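You operate a simulated robot arm through the tools that you are given. There is no shell and no other tool.

You run a simulated robot arm. Do the job below in one go: nothing can be reset, and whatever is moved stays where it is left.

TASK
Switch light box P23 to Full, then plate its drawing's right tint.
Fine: switch on, dial at Full; then lay two of the four ticketed panes on the box, one on the other in that field, their depths of blue and amber adding up to its print; the other two and the drawing stay put.

The check looks at the end state, three seconds after you hand in, the way a careful person would. Anything else that was tipped, shoved, dropped, spilled or broken makes it a failure.

THE ROBOT
A 5-joint arm with a two-finger parallel gripper, fixed in place. Base frame: the origin is at the foot of the arm, x ahead of it, y to its left, z up. Lengths are in cm, angles in rad, forces in N, time in s.
It reaches about 113.4 cm from its shoulder. Its first joint turns from -2.601 to 2.601 rad. Payload 1.57 kg.
The TCP is the grasp point between the finger pads, 3 cm short of the fingertips. In the tool frame z runs along the fingers and y along their closing line. The gripper opens to 11 cm. The fingers are 2.4 cm wide and 1.2 cm thick; the gripper's body (4.8 by 11.2 cm) begins 7.8 cm behind the TCP.
Orientation is that of the tool frame in the base frame, as a unit quaternion [x, y, z, w]. With the fingers straight down and closing along the base's y, the tool's x points along the base's -x, its y along +y and its z along -z.

THE INTERFACE
- The arm moves only by the tool move_arm. Its argument "series" is a list of rows, each a list of 7 numbers: the turn, a rotation vector about the tool's x, y, z in units of 90 degrees (1.0 is 90 degrees), then the shift along the tool's x, y, z in units of 500 mm (1.0 is 500 mm), then the gripper command, from -1 (fully open) to 1 (shut), values between in proportion. In form: [[ax, ay, az, dx, dy, dz, jaw], ...]. A call has 1 to 20 rows; each row is the pose to reach, as a shift and turn from the pose commanded when the call began, along the tool's axes at that moment. A call with a number of a shift or a turn outside -1 to 1 is refused whole. Rows are played at 5 a second. More than 5 cm and 0.15 rad between two rows, or a gripper value outside its range, and nothing of the call is played. A pose out of reach is approached as far as the arm can. The call stops where the force on the tool passes 40 N (or 10 N more than at its start, if that is more) or the arm is blocked; 0.2 s more then pass. Each finger travels about 15.3 cm/s and halts on what it meets, pressing with about 39 N; the grip force reading is that of the motor and also rises with nothing between the fingers. The clock runs only during rows and for 0.2 s after the last one: add rows that repeat a pose to give the fingers time. It gives the time, the measured TCP pose, the force on the tool (base axes), the opening and the grip force at its end, in the units of the frame above (readings bear some noise), with the torque about the TCP (base axes, N m) and any sound that the robot's microphone picked up.
- Cameras (640 x 400 px; columns grow to the right, rows downward): "scene" is fixed at [39.02, 50.22, 154.9]; the picture's right is [-0.94, -0.35, 0.00], its down [-0.16, 0.45, -0.88] and it looks along [0.30, -0.83, -0.48] (base axes); focal length 311 px, centre (320, 200). "wrist" rides on the gripper at [7, 1.6, -14.1] in the tool frame; the picture's right is [-0.23, 0.97, 0.00], its down [-0.86, -0.20, -0.48] and it looks along [-0.47, -0.11, 0.88] (tool axes); focal length 222 px, centre (320, 200).
- camera(camera): a new picture of that camera. No time passes.
- raise_lower(by): slides the trunk up (or, below 0, down) by that many cm; the arm rides with it, the base frame stays. It gives what a move gives, with no picture.
- measure_at(camera, pixels): for up to 12 pixels [column, row] of the newest picture of that camera ("zoom" is the newest enlarged one), the place [x, y, z] in the base frame of the surface seen there, good to about 0.2 cm, but the place of the scene camera against the robot may be out by one fixed shift of up to 2.5 cm in any direction. No time passes.
- inspect(camera, box): a new picture of the part [left, top, right, bottom] of that camera's present view, enlarged. No time passes.
- finish_job(): hands the job in; it is judged then, once.

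Open the gripper and draw the arm clear of the work before you hand the job in, unless the task says otherwise.

The tools are called after "Emit:" as a command line: name --pt "numbers of a row" for each row, then --argument value for the rest, lists and objects as JSON in quotes. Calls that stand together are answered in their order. move_arm: Moves the arm, as the interface text tells. Its arguments: {"type":"object","properties":{"series":{"type":"array","items":{"type":"array","items":{"type":"number"}}}},"required":["series"]} The other tools are called the same way: raise_lower (by) slides the trunk up or down; camera (camera) takes a picture; measure_at (camera, pixels) gives the place of the surface under pixels of a picture; inspect (camera, box) takes an enlarged picture of a part of a camera's view; finish_job () hands the job in.

At the start:

```text
clock: 0.0
tcp_pos: [45.94, -37.02, 117.46]
tcp_rot: [0.001, 1.0, -0.001, 0.0]
wrist_force: [0.0, -0.7, -0.2]
moment: [-0.02, -0.01, -0.05]
gripper_width: 10.99
gripper_force: 0.1
trunk travel left (down, up): [-90.7, 6.3]
```

scene: 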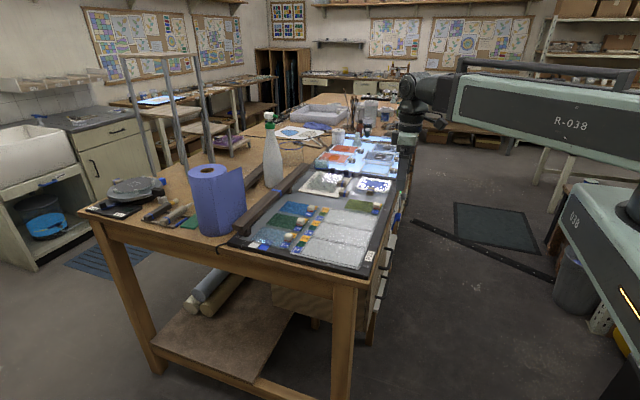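
wrist: 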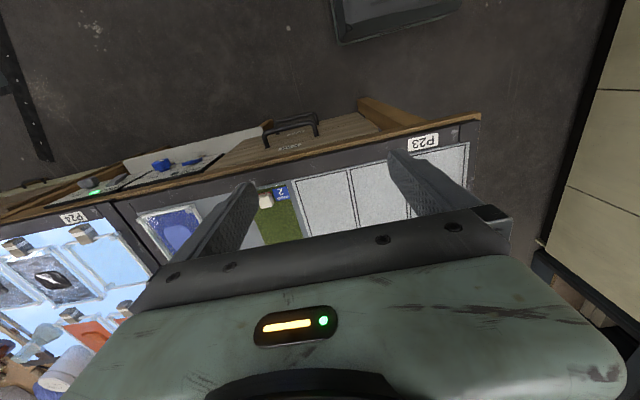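

The scene shows two light boxes on the bench; P23 seems to be the near one around (320,225). I'll zoom in on it with the scene camera and the wrist camera.

Emit:
inspect --camera "scene" --box '[220, 160, 420, 285]'

Emit:
inspect --camera "wrist" --box '[80, 80, 500, 300]'

```text
3.20 times, centred on (320, 222) of scene
```

zoom: 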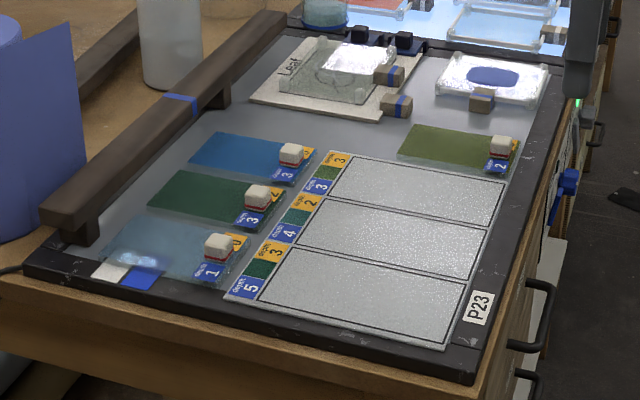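

```text
1.52 times, centred on (290, 190) of wrist
```

zoom: 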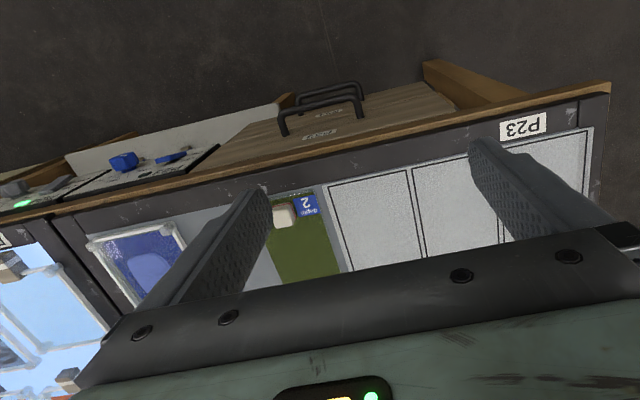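

The zoom shows P23 with three printed fields, four panes with cork-like knobs and tickets, and a drawing labelled "Leaf" at (290,65). I'll measure the key places in both pictures.

Emit:
inspect --camera "scene" --box '[220, 160, 420, 285]'

Emit:
measure_at --camera "zoom" --pixels '[[25, 268], [470, 375], [575, 70], [416, 190], [390, 238], [360, 290], [291, 153], [258, 198], [217, 246], [503, 147], [478, 308], [300, 60]]'

Emit:
measure_at --camera "wrist" --pixels '[[265, 201], [423, 142], [325, 200], [300, 230], [160, 165], [190, 163], [88, 192], [175, 230], [75, 217]]'

Emit:
inspect --camera "scene" --box '[290, 160, 400, 230]'

Emit:
inspect --camera "scene" --box '[235, 195, 345, 265]'

```text
3.20 times, centred on (320, 222) of scene
```

zoom: 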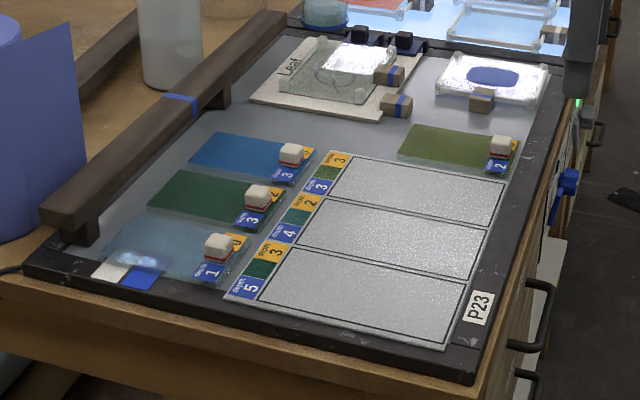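

```text
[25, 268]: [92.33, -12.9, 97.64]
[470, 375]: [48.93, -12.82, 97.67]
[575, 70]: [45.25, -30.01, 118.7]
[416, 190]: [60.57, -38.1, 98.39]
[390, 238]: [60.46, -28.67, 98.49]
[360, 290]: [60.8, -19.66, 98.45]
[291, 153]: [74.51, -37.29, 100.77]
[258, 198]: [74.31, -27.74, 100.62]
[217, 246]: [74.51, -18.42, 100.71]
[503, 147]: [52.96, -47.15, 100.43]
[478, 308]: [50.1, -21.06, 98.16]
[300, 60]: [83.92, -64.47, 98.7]
```

```text
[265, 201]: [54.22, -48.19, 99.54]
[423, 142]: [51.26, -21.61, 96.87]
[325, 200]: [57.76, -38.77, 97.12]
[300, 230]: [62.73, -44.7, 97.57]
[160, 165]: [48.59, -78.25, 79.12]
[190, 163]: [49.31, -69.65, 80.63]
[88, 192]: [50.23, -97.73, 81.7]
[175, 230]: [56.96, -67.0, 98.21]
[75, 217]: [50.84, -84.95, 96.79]
```

```text
5.71 times, centred on (345, 195) of scene
```

zoom: 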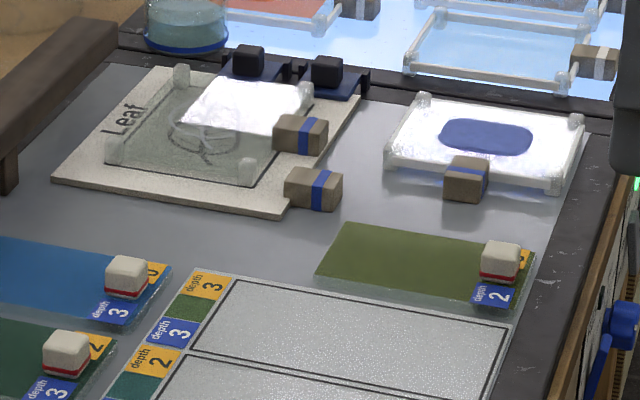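

```text
5.71 times, centred on (290, 230) of scene
```

zoom: 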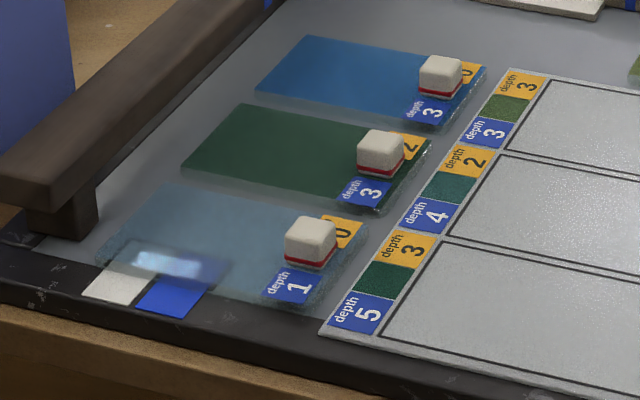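

Tickets so far: fields A (blue 3/amber 3), B (4/2), C (5/3); panes 3/0, 3/2, 1/0 and an olive one 2/?. The controls are on a front panel near x≈49, y≈-70…-98, z≈80, so I'll move the arm back and toward -y to look at it.

Emit:
move_arm --pt "0 0 0 0.06 -0.06 0 -1" --pt "0 0 0 0.12 -0.12 0 -1" --pt "0 0 0 0.18 -0.18 0 -1" --pt "0 0 0 0.24 -0.24 0 -1" --pt "0 0 0 0.3 -0.3 0 -1" --pt "0 0 0 0.32 -0.38 0 -1" --pt "0 0 0 0.32 -0.46 0 -1" --pt "0 0 0 0.32 -0.54 0 -1"

Emit:
camera --camera "wrist"

Emit:
camera --camera "scene"

```text
clock: 1.8
tcp_pos: [29.89, -63.99, 117.39]
tcp_rot: [0.0, 1.0, 0.0, -0.001]
wrist_force: [1.0, 0.9, -0.6]
moment: [0.03, 0.02, 0.02]
gripper_width: 11.01
gripper_force: 0.1
trunk travel left (down, up): [-90.7, 6.3]
```

```text
taken
```

wrist: 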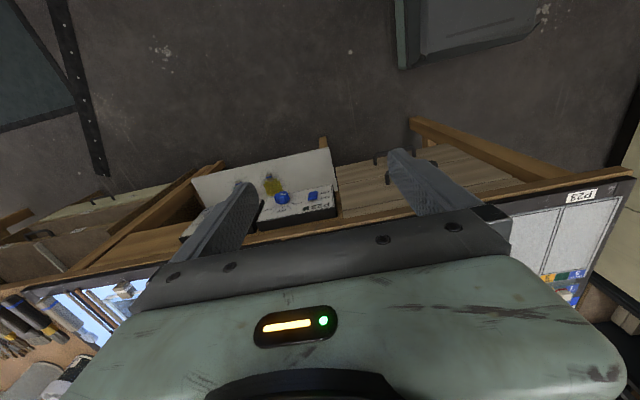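

```text
taken
```

scene: 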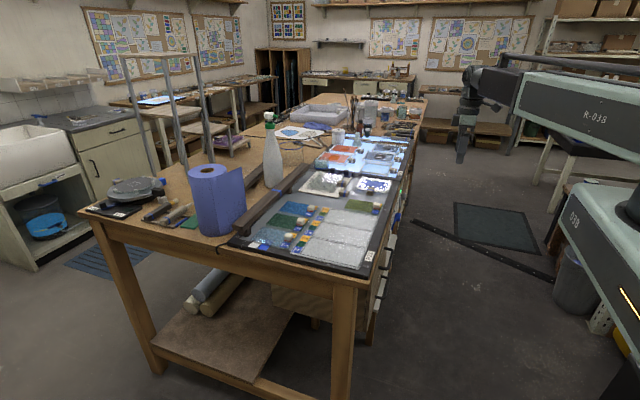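

The front panel with blue and yellow items shows at about (285,195) in the wrist view, and at (395,220) in the scene view. I'll zoom in on both.

Emit:
inspect --camera "wrist" --box '[170, 130, 390, 260]'

Emit:
inspect --camera "scene" --box '[360, 150, 440, 290]'

Emit:
measure_at --camera "wrist" --pixels '[[282, 197], [313, 196], [270, 184], [318, 206], [330, 160], [280, 215], [200, 185], [320, 145], [380, 160], [350, 205]]'

```text
2.91 times, centred on (280, 195) of wrist
```

zoom: 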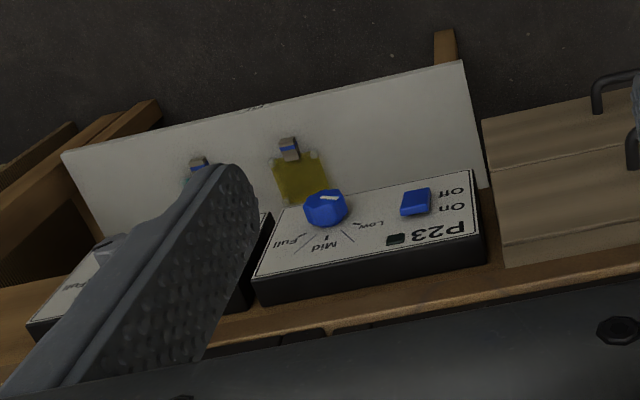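

```text
2.86 times, centred on (400, 220) of scene
```

zoom: 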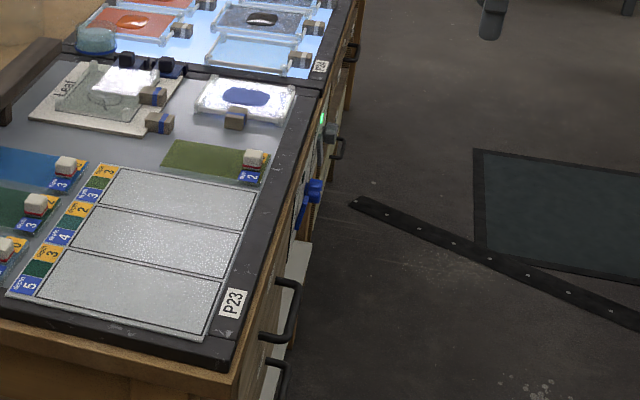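

```text
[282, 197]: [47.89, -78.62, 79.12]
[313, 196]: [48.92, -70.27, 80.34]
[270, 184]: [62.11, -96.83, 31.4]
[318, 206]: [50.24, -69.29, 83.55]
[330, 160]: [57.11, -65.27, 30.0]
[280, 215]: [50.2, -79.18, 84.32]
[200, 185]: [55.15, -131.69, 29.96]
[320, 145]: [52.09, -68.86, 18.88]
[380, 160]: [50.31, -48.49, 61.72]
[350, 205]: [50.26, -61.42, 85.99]
```

The P23 panel is a vertical plate at x≈50, z≈78–86 with a blue rocker ("On" above "Off") and a blue dial (Low/Mid/Full). I'll spin the tool so the camera faces along the arm's radial direction, to then tilt and view the panel more frontally.

Emit:
move_arm --pt "0 0 0.09 -0.017 0.03 0 -1" --pt "0 0 0.18 -0.035 0.06 0 -1" --pt "0 0 0.27 -0.052 0.09 0 -1" --pt "0 0 0.36 -0.07 0.12 0 -1" --pt "0 0 0.45 -0.087 0.15 0 -1" --pt "0 0 0.54 -0.105 0.18 0 -1" --pt "0 0 0.622 -0.122 0.22 0 -1"

Emit:
raise_lower --by -22

Emit:
move_arm --pt "0 -0.09 0 0 0 0 -1" --pt "0 -0.18 0 0 0 0 -1" --pt "0 -0.27 0 0 0 0 -1" --pt "0 -0.36 0 0 0 0 -1" --pt "0 -0.45 0 0 0 0 -1" --pt "0 -0.5 0 0 0 0 -1"

Emit:
camera --camera "wrist"

Emit:
camera --camera "scene"

```text
clock: 3.4
tcp_pos: [36.04, -52.89, 117.39]
tcp_rot: [0.47, 0.882, 0.0, 0.001]
wrist_force: [0.8, -0.3, -1.2]
moment: [-0.01, 0.02, -0.02]
gripper_width: 11.0
gripper_force: 0.1
trunk travel left (down, up): [-90.7, 6.3]
```

```text
clock: 5.7
tcp_pos: [36.08, -52.93, 95.35]
tcp_rot: [0.469, 0.883, 0.001, 0.0]
wrist_force: [0.6, 0.0, -0.4]
moment: [-0.02, 0.03, 0.0]
gripper_width: 11.0
gripper_force: 0.2
trunk travel left (down, up): [-68.7, 28.3]
```

```text
clock: 7.1
tcp_pos: [40.18, -59.59, 102.41]
tcp_rot: [0.434, 0.816, -0.179, 0.337]
wrist_force: [-0.2, -0.2, -0.5]
moment: [0.01, -0.01, 0.02]
gripper_width: 11.01
gripper_force: 0.1
out of reach, approached as far as the arm can: row 2, 3, 4, 5, 6
trunk travel left (down, up): [-68.7, 28.3]
```

```text
taken
```

wrist: 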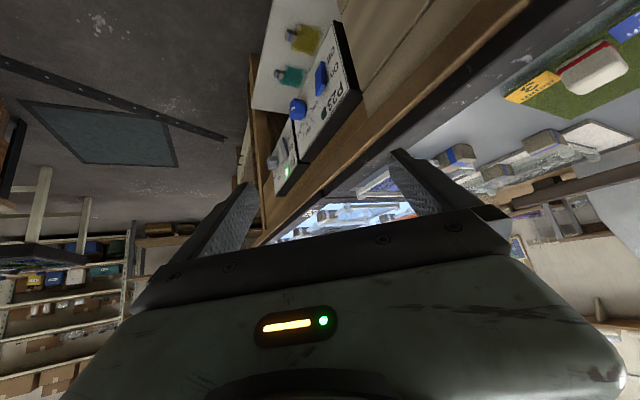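

```text
taken
```

scene: 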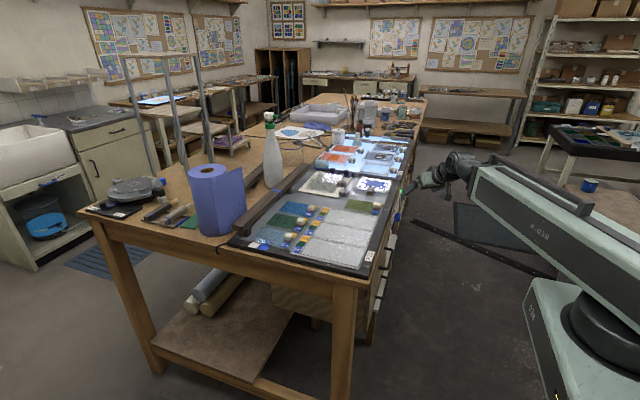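

The tilt was reached though the position drifted to z 102; the panel appears at (310,105) in the wrist picture. I'll zoom in there.

Emit:
inspect --camera "wrist" --box '[240, 10, 380, 200]'

Emit:
inspect --camera "wrist" --box '[270, 50, 370, 150]'

Emit:
measure_at --camera "wrist" --pixels '[[297, 108], [321, 78], [326, 114], [337, 85], [355, 95], [325, 100], [290, 75], [305, 40], [283, 165], [270, 150], [410, 60], [320, 25]]'

```text
2.11 times, centred on (310, 105) of wrist
```

zoom: 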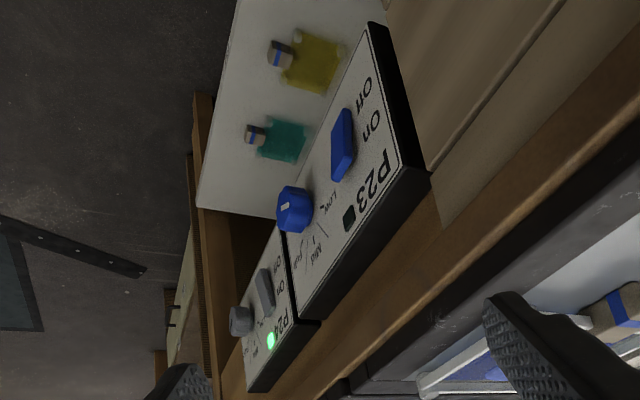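

```text
4.00 times, centred on (320, 100) of wrist
```

zoom: 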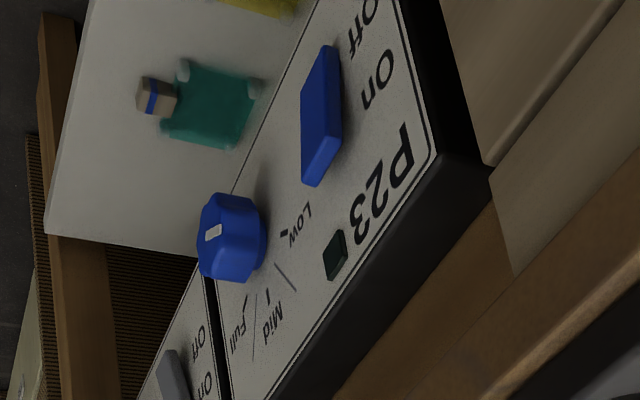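

```text
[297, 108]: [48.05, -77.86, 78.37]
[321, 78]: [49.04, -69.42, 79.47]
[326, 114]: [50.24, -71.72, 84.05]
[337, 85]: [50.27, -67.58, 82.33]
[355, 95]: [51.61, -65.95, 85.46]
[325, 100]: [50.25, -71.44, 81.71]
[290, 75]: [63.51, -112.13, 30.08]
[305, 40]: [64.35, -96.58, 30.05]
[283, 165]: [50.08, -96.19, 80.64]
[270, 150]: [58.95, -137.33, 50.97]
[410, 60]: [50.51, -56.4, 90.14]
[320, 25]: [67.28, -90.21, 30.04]
```

The rocker is at about (49.0,-69.5,79.5), the dial knob at (48.0,-77.9,78.4), with the panel face at x≈50.25. I need a closer, more level look, so I'll lower the trunk 18 cm.

Emit:
raise_lower --by -18

Emit:
camera --camera "wrist"

Emit:
inspect --camera "wrist" --box '[240, 60, 440, 210]'

```text
clock: 9.1
tcp_pos: [40.01, -59.55, 84.27]
tcp_rot: [0.434, 0.816, -0.179, 0.337]
wrist_force: [-0.3, 0.9, -0.3]
moment: [0.03, -0.01, 0.01]
gripper_width: 11.01
gripper_force: 0.0
trunk travel left (down, up): [-50.7, 46.3]
```

```text
taken
```

wrist: 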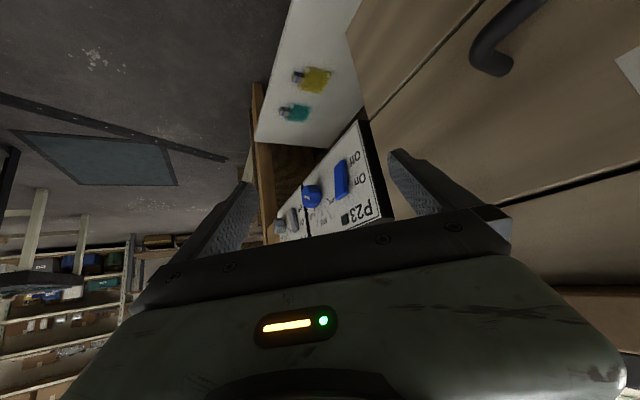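

```text
2.67 times, centred on (340, 135) of wrist
```

zoom: 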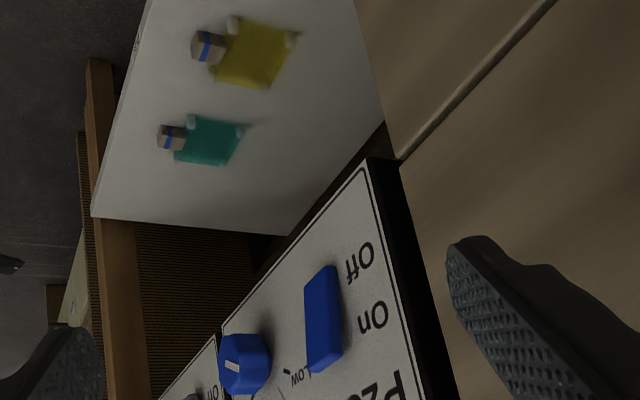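

The knob sits at (311,195) and rocker at (342,180) in the wrist view. I'll zoom tighter on them.

Emit:
inspect --camera "wrist" --box '[280, 140, 400, 240]'

Emit:
measure_at --camera "zoom" --pixels '[[135, 300], [170, 295], [140, 330], [210, 290], [345, 250], [360, 180], [355, 120], [335, 180], [140, 260], [420, 210], [120, 320], [225, 345]]'

```text
4.00 times, centred on (340, 190) of wrist
```

zoom: 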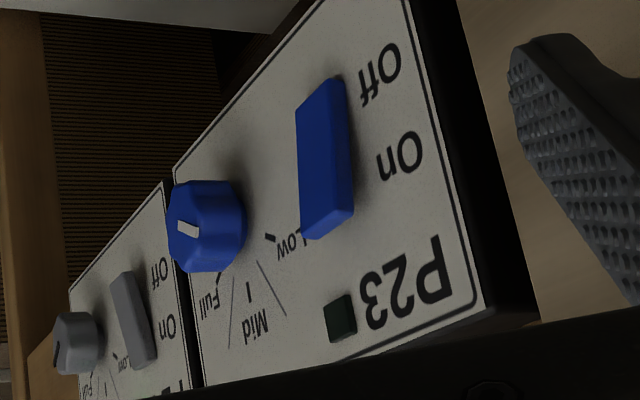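

```text
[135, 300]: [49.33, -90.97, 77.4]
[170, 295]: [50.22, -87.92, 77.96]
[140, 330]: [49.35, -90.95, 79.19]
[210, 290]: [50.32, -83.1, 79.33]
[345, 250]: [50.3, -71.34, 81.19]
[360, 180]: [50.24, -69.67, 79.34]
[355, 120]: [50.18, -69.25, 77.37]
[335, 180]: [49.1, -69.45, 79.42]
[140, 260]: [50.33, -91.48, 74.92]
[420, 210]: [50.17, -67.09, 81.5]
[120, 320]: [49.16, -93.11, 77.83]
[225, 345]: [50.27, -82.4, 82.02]
```

The dial's white mark points toward "Low" (upper-left as seen from the front), so it must turn clockwise over the top to "Full". I'll measure the ticks and bench edge, and view the arm in the scene picture.

Emit:
inspect --camera "wrist" --box '[280, 140, 400, 240]'

Emit:
measure_at --camera "zoom" --pixels '[[270, 238], [249, 291], [217, 279], [188, 229], [180, 223], [197, 235], [225, 210], [210, 265], [310, 230], [340, 85], [340, 318], [320, 110]]'

Emit:
camera --camera "scene"

```text
4.00 times, centred on (340, 190) of wrist
```

zoom: 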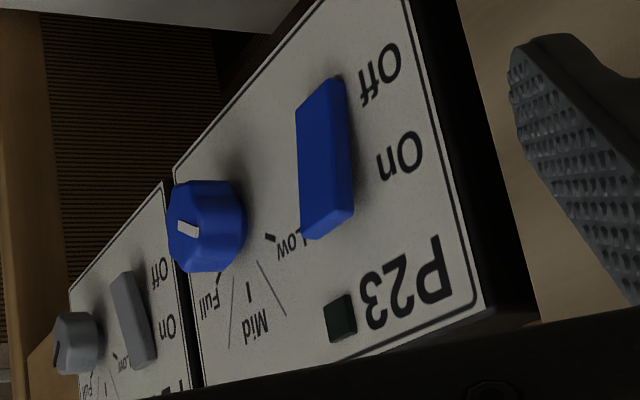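

```text
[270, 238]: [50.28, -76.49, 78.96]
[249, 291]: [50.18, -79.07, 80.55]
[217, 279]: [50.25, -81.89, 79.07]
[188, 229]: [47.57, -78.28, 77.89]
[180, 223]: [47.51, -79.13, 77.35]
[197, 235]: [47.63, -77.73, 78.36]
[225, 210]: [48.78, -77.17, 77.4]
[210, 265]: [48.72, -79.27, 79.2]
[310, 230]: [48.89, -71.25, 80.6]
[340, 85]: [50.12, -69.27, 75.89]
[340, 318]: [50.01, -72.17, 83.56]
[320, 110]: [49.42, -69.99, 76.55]
```

```text
taken
```

scene: 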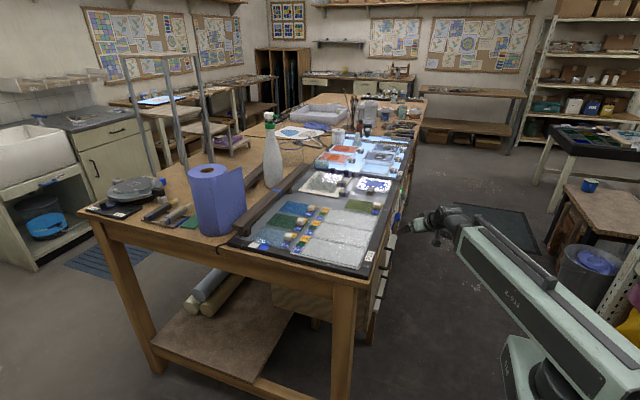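

From the ticks, the dial centre is about (47.6 face, -79.2, 77.4), with Low/Mid/Full at ±60°; the rocker's top ("On") end stands proud. I'll close the gripper and tilt the tool to horizontal to view the panel more frontally and learn the reach.

Emit:
move_arm --pt "0 -0.08 0 0 0 0 0" --pt "0 -0.16 0 0 0 0 1" --pt "0 -0.24 0 0 0 0 1" --pt "0 -0.32 0 0 0 0 1" --pt "0 -0.4 0 0 0 0 1" --pt "0 -0.48 0 0 0 0 1" --pt "0 -0.5 0 0 0 0 1"

```text
clock: 10.7
tcp_pos: [43.41, -65.71, 100.99]
tcp_rot: [0.334, 0.627, -0.331, 0.621]
wrist_force: [0.4, 0.2, 0.3]
moment: [-0.02, 0.0, -0.01]
gripper_width: 0.0
gripper_force: 21.7
out of reach, approached as far as the arm can: row 1, 2, 3, 4, 5, 6, 7
trunk travel left (down, up): [-50.7, 46.3]
```

The tool is now level at z≈101 (elbow fold limits the radius). I'll lower the trunk 21 cm to bring it to panel height, then spin the tool so the camera looks left onto the panel.

Emit:
raise_lower --by -20

Emit:
move_arm --pt "0 0 -0.09 0 0 0 1" --pt "0 0 -0.18 0 0 0 1" --pt "0 0 -0.27 0 0 0 1" --pt "0 0 -0.36 0 0 0 1" --pt "0 0 -0.45 0 0 0 1" --pt "0 0 -0.54 0 0 0 1" --pt "0 0 -0.63 0 0 0 1" --pt "0 0 -0.72 0 0 0 1" --pt "0 0 -0.81 0 0 0 1" --pt "0 0 -0.9 0 0 0 1" --pt "0 0 -1 0 0 0 1"

Emit:
camera --camera "wrist"

Emit:
camera --camera "scene"

```text
clock: 12.9
tcp_pos: [43.5, -65.81, 80.89]
tcp_rot: [0.333, 0.627, -0.331, 0.622]
wrist_force: [0.1, 1.5, 0.3]
moment: [0.0, -0.05, -0.01]
gripper_width: 0.0
gripper_force: 20.9
trunk travel left (down, up): [-30.7, 66.3]
```

```text
refused: row 11 steps farther than a row can; nothing moved
```

```text
taken
```

wrist: 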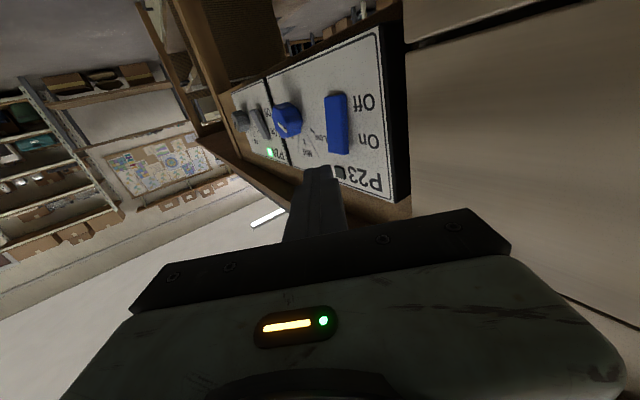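

```text
taken
```

scene: 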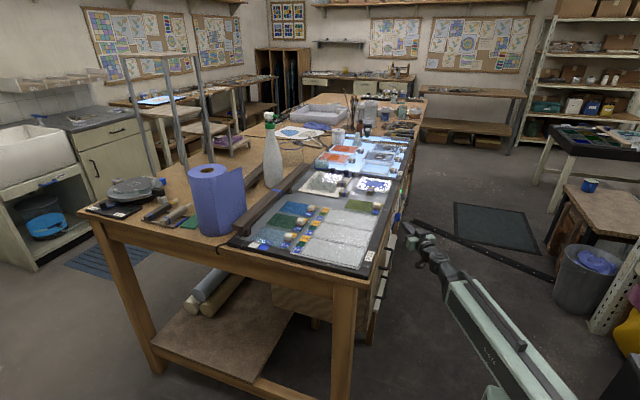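

The level view shows the panel clearly: rocker at (338,123), knob at (287,120). I'll zoom in and measure before pressing the rocker's On end.

Emit:
inspect --camera "wrist" --box '[230, 60, 410, 210]'

Emit:
measure_at --camera "wrist" --pixels '[[337, 95], [337, 110], [337, 125], [337, 140], [338, 150], [330, 123], [346, 123], [290, 128], [283, 119], [398, 160], [300, 110], [420, 130]]'

```text
2.67 times, centred on (320, 135) of wrist
```

zoom: 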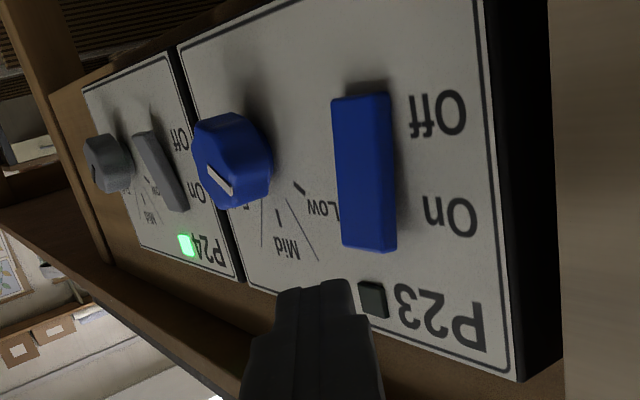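

```text
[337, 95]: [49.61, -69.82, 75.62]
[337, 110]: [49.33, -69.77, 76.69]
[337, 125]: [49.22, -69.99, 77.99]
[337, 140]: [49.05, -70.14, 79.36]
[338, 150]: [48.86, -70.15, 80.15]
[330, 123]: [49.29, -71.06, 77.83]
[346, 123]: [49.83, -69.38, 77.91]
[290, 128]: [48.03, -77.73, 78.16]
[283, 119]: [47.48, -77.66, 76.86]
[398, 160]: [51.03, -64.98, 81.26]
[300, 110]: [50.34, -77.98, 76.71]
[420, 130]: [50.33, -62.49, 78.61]
```

The rocker spans y≈-71.2…-69.1, z≈75.6…80.7 with its top end proud at x≈48.8. I'll line the closed fingertips up in front of the On end (z≈80.2).

Emit:
move_arm --pt "0.001 0 0 0.007 -0.003 0.02 1" --pt "0.002 0 0 0.0138 -0.0058 0.04 1" --pt "0.0027 0 0 0.0138 -0.0058 0.0573 1" --pt "0.0027 0 0 0.0138 -0.0058 0.0573 1"

Emit:
inspect --camera "wrist" --box '[230, 60, 410, 210]'

```text
clock: 13.9
tcp_pos: [44.82, -68.23, 80.9]
tcp_rot: [0.336, 0.627, -0.331, 0.62]
wrist_force: [0.1, 0.6, 0.2]
moment: [-0.04, 0.0, -0.01]
gripper_width: 0.0
gripper_force: 21.9
out of reach, approached as far as the arm can: row 1, 2, 3, 4
trunk travel left (down, up): [-30.7, 66.3]
```

```text
2.67 times, centred on (320, 135) of wrist
```

zoom: 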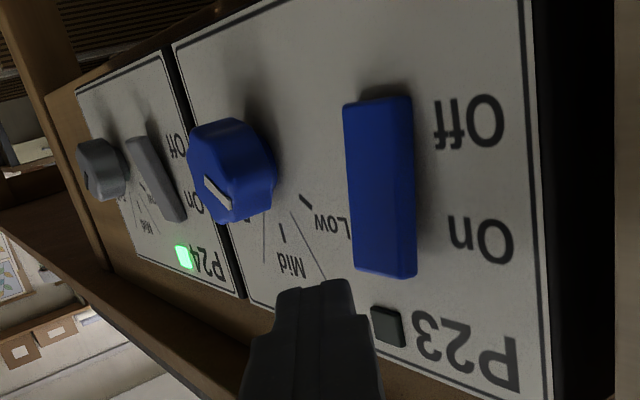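

The height stayed at 80.9 because of the fold limit, so I'll lower the trunk 0.7 cm and then push +x against the rocker's On end in small steps.

Emit:
raise_lower --by -0.8

Emit:
move_arm --pt "-0.004 0 0 0 0.0125 0.008 1" --pt "-0.008 0 0 0 0.02 0.0132 1" --pt "-0.01 0 0 0 0.0234 0.0155 1" --pt "-0.012 0 0 0 0.0267 0.0177 1" --pt "-0.012 0 0 0 0.0267 0.0177 1"

Emit:
inspect --camera "wrist" --box '[230, 60, 410, 210]'

```text
clock: 14.5
tcp_pos: [44.85, -68.25, 80.09]
tcp_rot: [0.335, 0.627, -0.331, 0.62]
wrist_force: [-0.8, 0.0, 0.1]
moment: [-0.01, 0.02, -0.03]
gripper_width: 0.03
gripper_force: 21.7
trunk travel left (down, up): [-29.9, 67.1]
```

```text
clock: 15.7
tcp_pos: [46.4, -68.21, 80.21]
tcp_rot: [0.329, 0.631, -0.325, 0.623]
wrist_force: [0.1, -0.8, 0.2]
moment: [0.0, 0.01, 0.0]
gripper_width: 0.0
gripper_force: 21.0
trunk travel left (down, up): [-29.9, 67.1]
```

```text
2.67 times, centred on (320, 135) of wrist
```

zoom: 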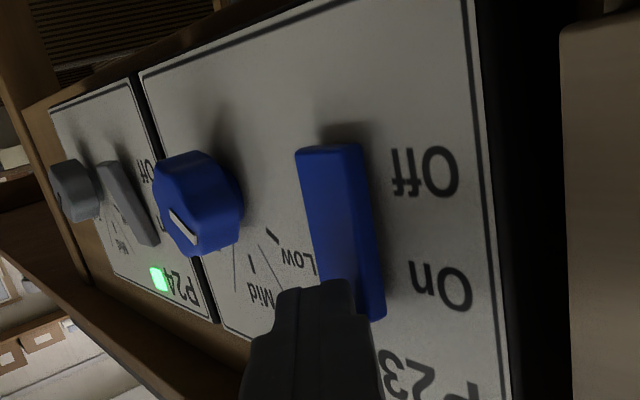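

No contact force yet at x≈46.4 and the fingertip seems just in front of the rocker's On end. I'll continue pushing +x in 2 mm steps.

Emit:
move_arm --pt "-0.0013 0 0 0 0.0033 0.0022 1" --pt "-0.0026 0 0 0 0.0067 0.0044 1" --pt "-0.0038 0 0 0 0.01 0.0066 1" --pt "-0.005 0 0 0 0.0133 0.0088 1" --pt "-0.0058 0 0 0 0.015 0.01 1" --pt "-0.0058 0 0 0 0.015 0.01 1"

Emit:
inspect --camera "wrist" --box '[230, 60, 410, 210]'

```text
clock: 16.6
tcp_pos: [46.72, -68.25, 80.15]
tcp_rot: [0.329, 0.63, -0.326, 0.623]
wrist_force: [-11.1, 6.6, -3.8]
moment: [0.16, 0.24, -0.02]
gripper_width: 0.01
gripper_force: 21.1
trunk travel left (down, up): [-29.9, 67.1]
stopped in row 4: the force on the tool passed its limit at 45 N (the readings are from after the stop); the commanded pose is now the measured one
```

```text
2.67 times, centred on (320, 135) of wrist
```

zoom: 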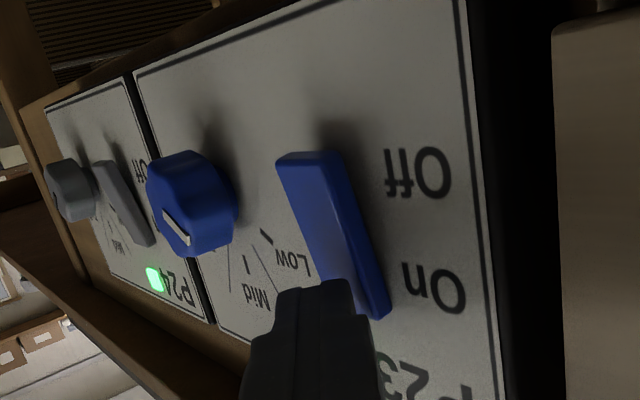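

The rocker flipped: its Off end now stands out. I'll back the finger off and check the LED and rocker.

Emit:
move_arm --pt "0 0 0 0 -0.0167 -0.011 1" --pt "0.004 0 0 0 -0.0334 -0.022 1" --pt "0.008 0 0 0 -0.05 -0.033 1"

Emit:
inspect --camera "wrist" --box '[230, 60, 410, 210]'

Emit:
inspect --camera "scene" --box '[220, 160, 420, 285]'

```text
clock: 17.4
tcp_pos: [43.83, -68.27, 80.14]
tcp_rot: [0.333, 0.629, -0.329, 0.621]
wrist_force: [-0.6, 0.2, -0.2]
moment: [-0.03, -0.02, 0.0]
gripper_width: 0.03
gripper_force: 21.6
trunk travel left (down, up): [-29.9, 67.1]
```

```text
2.67 times, centred on (320, 135) of wrist
```

zoom: 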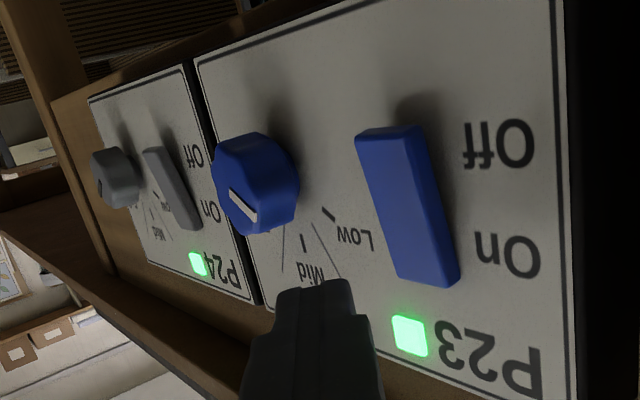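

```text
3.20 times, centred on (320, 222) of scene
```

zoom: 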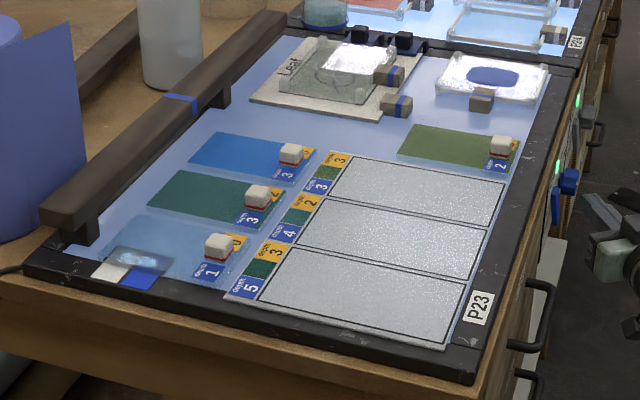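

P23's LED is now green and the box glows dimly at Low. Next I'll bring the closed fingers, level, to just above the dial knob (top at z≈79.3) so I can press on its top and drag toward -y (clockwise to Full).

Emit:
move_arm --pt "0.01 0 0 -0.0372 0 0 1" --pt "0.02 0 0 -0.0372 -0.032 0.0475 1" --pt "0.04 0 0 -0.0372 -0.0641 0.095 1" --pt "0.034 0 0 -0.0372 -0.049 0.134 1" --pt "0.0278 0 0 -0.0372 -0.0339 0.1723 1" --pt "0.0278 0 0 -0.0372 -0.0339 0.1723 1"

Emit:
camera --camera "wrist"

Emit:
inspect --camera "scene" --box '[360, 180, 440, 240]'

```text
clock: 18.8
tcp_pos: [47.25, -76.47, 80.44]
tcp_rot: [0.346, 0.621, -0.343, 0.614]
wrist_force: [-7.6, 1.4, 15.3]
moment: [-0.43, -0.13, -0.18]
gripper_width: 0.01
gripper_force: 20.8
out of reach, approached as far as the arm can: row 1, 2, 3, 4, 5, 6
trunk travel left (down, up): [-29.9, 67.1]
```

```text
taken
```

wrist: 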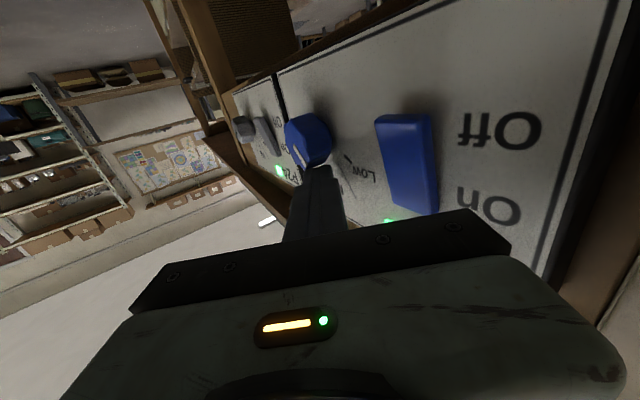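

```text
6.67 times, centred on (400, 210) of scene
```

zoom: 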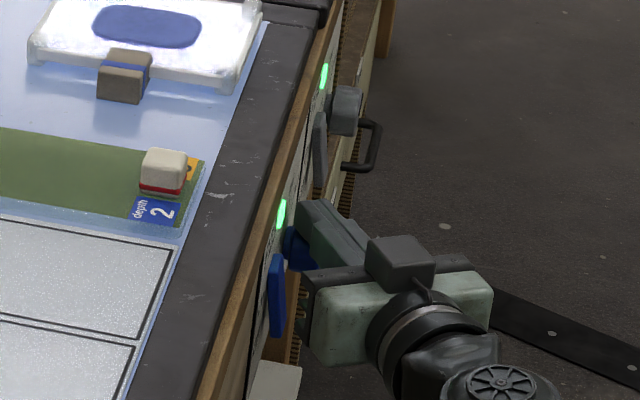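

The height didn't change (the arm's height is only set by the trunk and tilt), so the fingers came in riding on the knob top with ~15 N upward force. I'll zoom in to see whether the knob has turned.

Emit:
inspect --camera "wrist" --box '[220, 80, 400, 230]'

```text
2.67 times, centred on (310, 155) of wrist
```

zoom: 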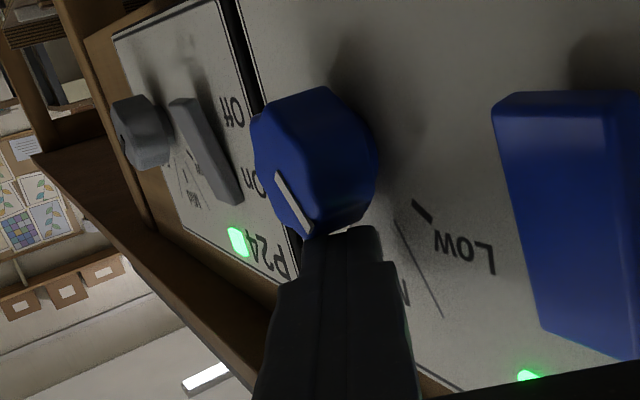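

The mark has already swung toward the top (between Low and Mid). I'll continue dragging -y along the knob's top in small steps.

Emit:
move_arm --pt "0.0017 0 0 0 -0.0051 0.0083 1" --pt "0.0033 0 0 0 -0.0102 0.0166 1" --pt "0.005 0 0 0 -0.0154 0.0249 1" --pt "0.0067 0 0 0 -0.0205 0.0332 1" --pt "0.0083 0 0 0 -0.0256 0.0415 1" --pt "0.0083 0 0 0 -0.0256 0.0415 1"

Emit:
inspect --camera "wrist" --box '[220, 80, 400, 230]'

Emit:
inspect --camera "scene" --box '[220, 160, 420, 285]'

```text
clock: 20.2
tcp_pos: [47.36, -78.76, 80.26]
tcp_rot: [0.35, 0.619, -0.347, 0.612]
wrist_force: [3.3, 1.5, 17.7]
moment: [-0.02, -0.15, 0.05]
gripper_width: 0.03
gripper_force: 21.3
trunk travel left (down, up): [-29.9, 67.1]
```

```text
2.67 times, centred on (310, 155) of wrist
```

zoom: 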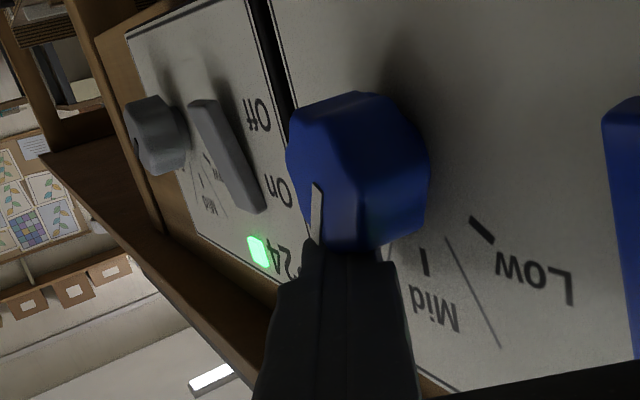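

```text
3.20 times, centred on (320, 222) of scene
```

zoom: 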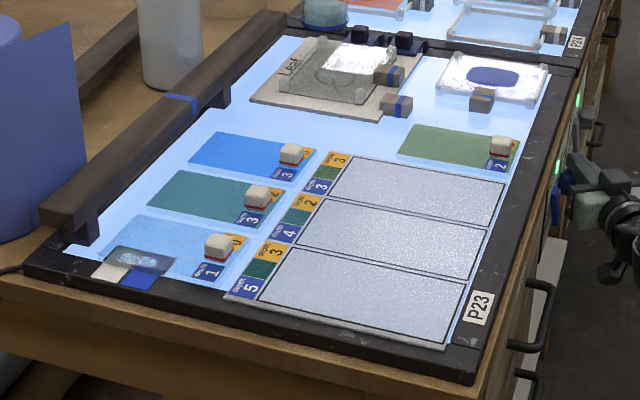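

The dial is turning — the box is brighter and the mark is near Mid. I'll drag another 1.7 cm toward -y.

Emit:
move_arm --pt "0.0017 0 0 0 -0.0051 0.0083 1" --pt "0.0033 0 0 0 -0.0102 0.0166 1" --pt "0.005 0 0 0 -0.0154 0.0249 1" --pt "0.006 0 0 0 -0.0179 0.029 1" --pt "0.006 0 0 0 -0.0179 0.029 1"

Emit:
inspect --camera "wrist" --box '[220, 80, 400, 230]'

Emit:
inspect --camera "scene" --box '[220, 160, 420, 285]'

```text
clock: 21.4
tcp_pos: [47.24, -80.38, 80.32]
tcp_rot: [0.352, 0.617, -0.35, 0.611]
wrist_force: [-0.6, 9.2, 17.5]
moment: [0.35, -0.15, 0.11]
gripper_width: 0.0
gripper_force: 20.7
trunk travel left (down, up): [-29.9, 67.1]
```

```text
2.67 times, centred on (310, 155) of wrist
```

zoom: 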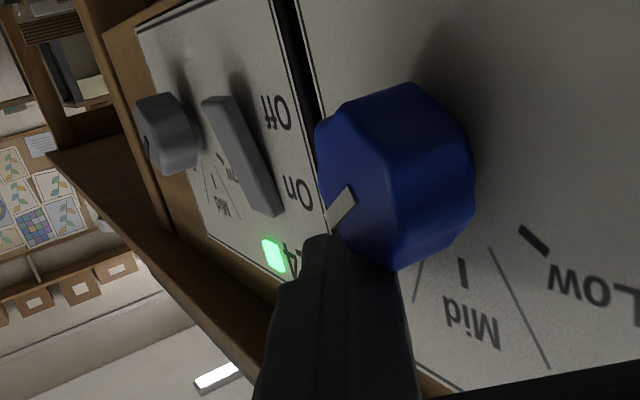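

```text
3.20 times, centred on (320, 222) of scene
```

zoom: 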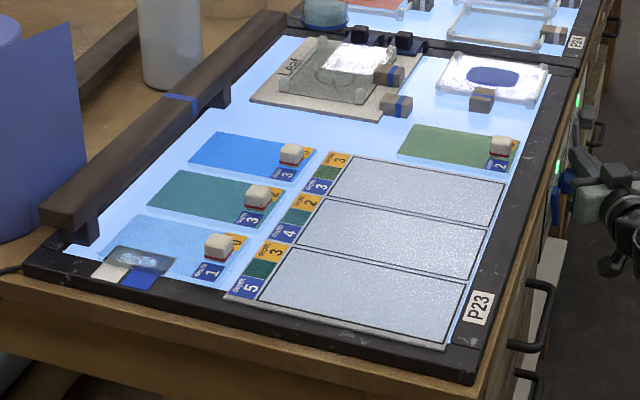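

The mark is past Mid toward Full and drag force rose to 9 N. I'll raise the trunk 1.5 cm to unload, then look at the dial from a clearer spot.

Emit:
raise_lower --by 1.5

Emit:
move_arm --pt "0 0 0 0 0 -0.04 1" --pt "0 0 0 0 0 -0.08 1" --pt "0 0 0 0 0 -0.12 1"

Emit:
inspect --camera "wrist" --box '[220, 50, 400, 200]'

```text
clock: 22.0
tcp_pos: [47.23, -80.53, 81.74]
tcp_rot: [0.352, 0.618, -0.35, 0.61]
wrist_force: [-0.1, 0.6, 0.3]
moment: [-0.01, 0.01, 0.0]
gripper_width: 0.02
gripper_force: 21.5
trunk travel left (down, up): [-31.4, 65.6]
```

```text
clock: 22.8
tcp_pos: [44.21, -75.32, 81.69]
tcp_rot: [0.354, 0.617, -0.351, 0.609]
wrist_force: [-0.2, 0.5, 0.5]
moment: [-0.04, 0.02, 0.03]
gripper_width: 0.0
gripper_force: 21.0
trunk travel left (down, up): [-31.4, 65.6]
```

```text
2.67 times, centred on (310, 125) of wrist
```

zoom: 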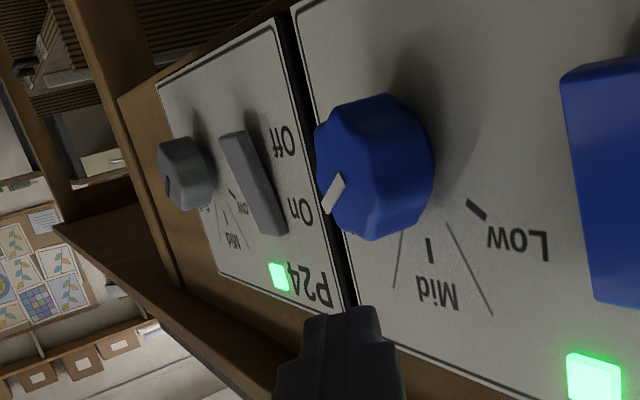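

The knob is clear; I'll measure the mark's ends to get its angle.

Emit:
measure_at --camera "zoom" --pixels '[[341, 179], [334, 194], [327, 209], [430, 250], [476, 210], [398, 245], [345, 120], [325, 180], [370, 235], [355, 270]]'

Emit:
inspect --camera "wrist" --box '[290, 80, 360, 135]'

```text
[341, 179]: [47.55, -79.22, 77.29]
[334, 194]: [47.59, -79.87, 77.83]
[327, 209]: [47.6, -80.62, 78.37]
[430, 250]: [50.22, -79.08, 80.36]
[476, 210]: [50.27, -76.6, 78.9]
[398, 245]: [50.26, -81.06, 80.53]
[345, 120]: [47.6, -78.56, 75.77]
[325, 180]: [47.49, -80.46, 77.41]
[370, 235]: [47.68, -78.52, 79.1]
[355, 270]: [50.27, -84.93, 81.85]
```

```text
7.27 times, centred on (325, 108) of wrist
```

zoom: 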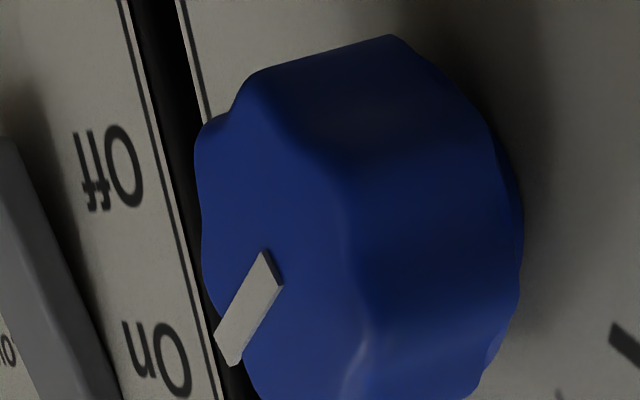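

The mark's direction is ~52° right of up (Low read as 54° left by the same method), so it mirrors Low and the drag resistance at the end suggests the Full stop. I'll check the box's brightness and the drawing in the scene view.

Emit:
inspect --camera "scene" --box '[220, 160, 420, 285]'

Emit:
inspect --camera "scene" --box '[290, 160, 400, 230]'

```text
3.20 times, centred on (320, 222) of scene
```

zoom: 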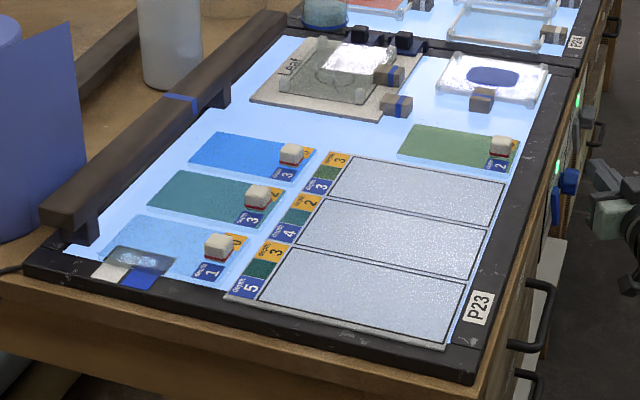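

```text
5.71 times, centred on (345, 195) of scene
```

zoom: 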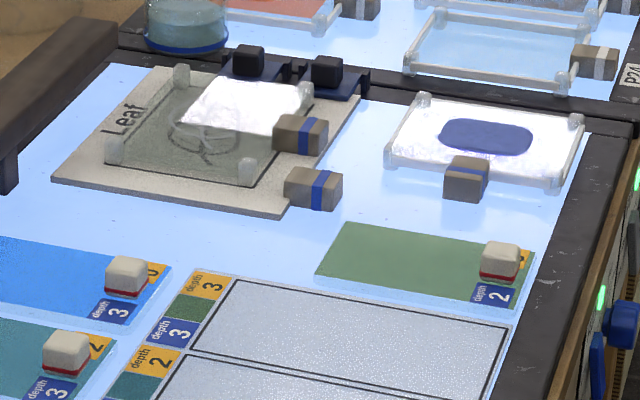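

Mark-to-centre angle now works out to ~56° versus ~57° for the original Low setting, so it looks at Full. For certainty I'll spin the tool a quarter turn to get a more frontal view of the dial.

Emit:
move_arm --pt "0 0 -0.09 0 0 0 1" --pt "0 0 -0.18 0 0 0 1" --pt "0 0 -0.27 0 0 0 1" --pt "0 0 -0.36 0 0 0 1" --pt "0 0 -0.45 0 0 0 1" --pt "0 0 -0.54 0 0 0 1" --pt "0 0 -0.63 0 0 0 1" --pt "0 0 -0.72 0 0 0 1" --pt "0 0 -0.81 0 0 0 1" --pt "0 0 -0.9 0 0 0 1" --pt "0 0 -0.95 0 0 0 1"

Emit:
camera --camera "wrist"

```text
clock: 25.2
tcp_pos: [44.18, -75.36, 81.65]
tcp_rot: [-0.16, 0.693, -0.671, 0.21]
wrist_force: [-0.5, -0.3, 0.1]
moment: [0.03, 0.01, -0.03]
gripper_width: 0.02
gripper_force: 21.0
trunk travel left (down, up): [-31.4, 65.6]
```

```text
taken
```

wrist: 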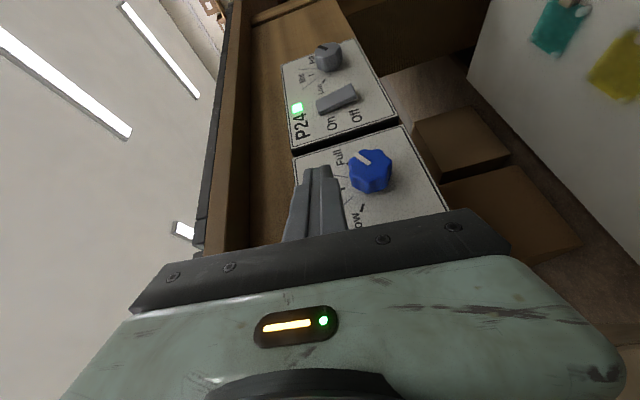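

The frontal view shows the knob at (370,170) with its mark pointing toward "Full" at (345,157). I'll zoom in to confirm.

Emit:
inspect --camera "wrist" --box '[320, 130, 420, 220]'

Emit:
measure_at --camera "zoom" --pixels '[[230, 132], [260, 145], [290, 162], [150, 145], [150, 240], [268, 315], [320, 170]]'

```text
4.44 times, centred on (370, 175) of wrist
```

zoom: 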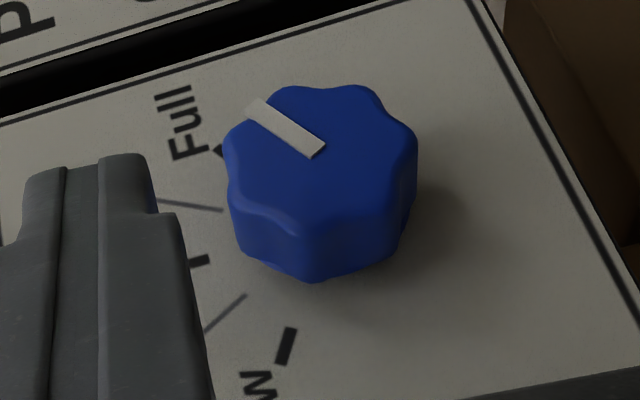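

```text
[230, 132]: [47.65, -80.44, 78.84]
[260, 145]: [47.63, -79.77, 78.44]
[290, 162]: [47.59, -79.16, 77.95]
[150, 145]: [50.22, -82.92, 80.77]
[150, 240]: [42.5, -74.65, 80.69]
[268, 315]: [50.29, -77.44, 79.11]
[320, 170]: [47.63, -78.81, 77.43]
```

The mark points along (318,152)→(250,106) with the Full tick at (218,151). I'll measure these exactly.

Emit:
measure_at --camera "zoom" --pixels '[[317, 151], [285, 128], [253, 106], [218, 151], [197, 262], [286, 345], [325, 200], [405, 140], [340, 92]]'

```text
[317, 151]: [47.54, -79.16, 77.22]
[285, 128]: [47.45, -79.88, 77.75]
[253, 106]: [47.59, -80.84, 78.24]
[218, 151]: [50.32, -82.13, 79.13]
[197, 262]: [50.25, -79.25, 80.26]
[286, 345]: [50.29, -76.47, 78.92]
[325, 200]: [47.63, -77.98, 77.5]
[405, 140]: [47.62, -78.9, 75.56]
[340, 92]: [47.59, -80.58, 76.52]
```

The mark (58.7°) lines up with the Full tick (58°), so the dial is at Full. Now I'll correct the spin, back away radially and raise the trunk to look at the drawing from above.

Emit:
move_arm --pt "0 0 -0.049 0 0 -0.04 1" --pt "0 0 -0.049 0 0 -0.08 1" --pt "0 0 -0.049 0 0 -0.12 1"

Emit:
raise_lower --by 59

Emit:
camera --camera "scene"

Emit:
measure_at --camera "scene" --pixels '[[269, 117], [272, 180], [212, 170], [245, 205], [335, 180], [320, 165], [300, 190], [375, 185]]'

```text
clock: 26.0
tcp_pos: [41.19, -70.17, 81.6]
tcp_rot: [-0.187, 0.686, -0.679, 0.185]
wrist_force: [0.8, -0.1, -0.2]
moment: [-0.03, -0.02, 0.04]
gripper_width: 0.02
gripper_force: 21.6
trunk travel left (down, up): [-31.4, 65.6]
```

```text
refused: 59 is not a number from -40 to 40
```

```text
taken
```

scene: 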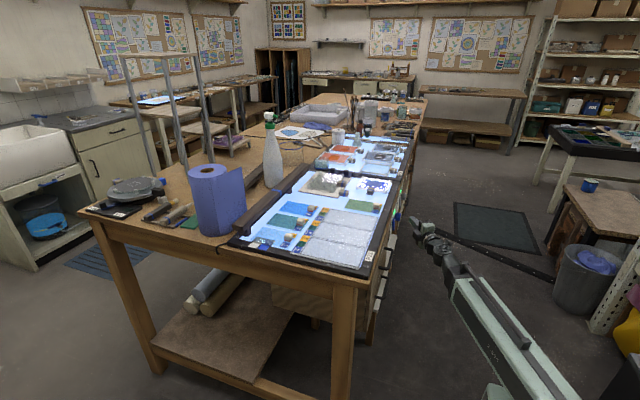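

```text
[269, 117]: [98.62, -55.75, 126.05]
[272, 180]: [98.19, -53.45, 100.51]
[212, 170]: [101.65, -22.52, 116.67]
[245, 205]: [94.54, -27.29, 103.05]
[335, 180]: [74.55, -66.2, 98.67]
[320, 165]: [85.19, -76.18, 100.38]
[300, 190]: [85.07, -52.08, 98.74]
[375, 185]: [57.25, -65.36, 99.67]
```

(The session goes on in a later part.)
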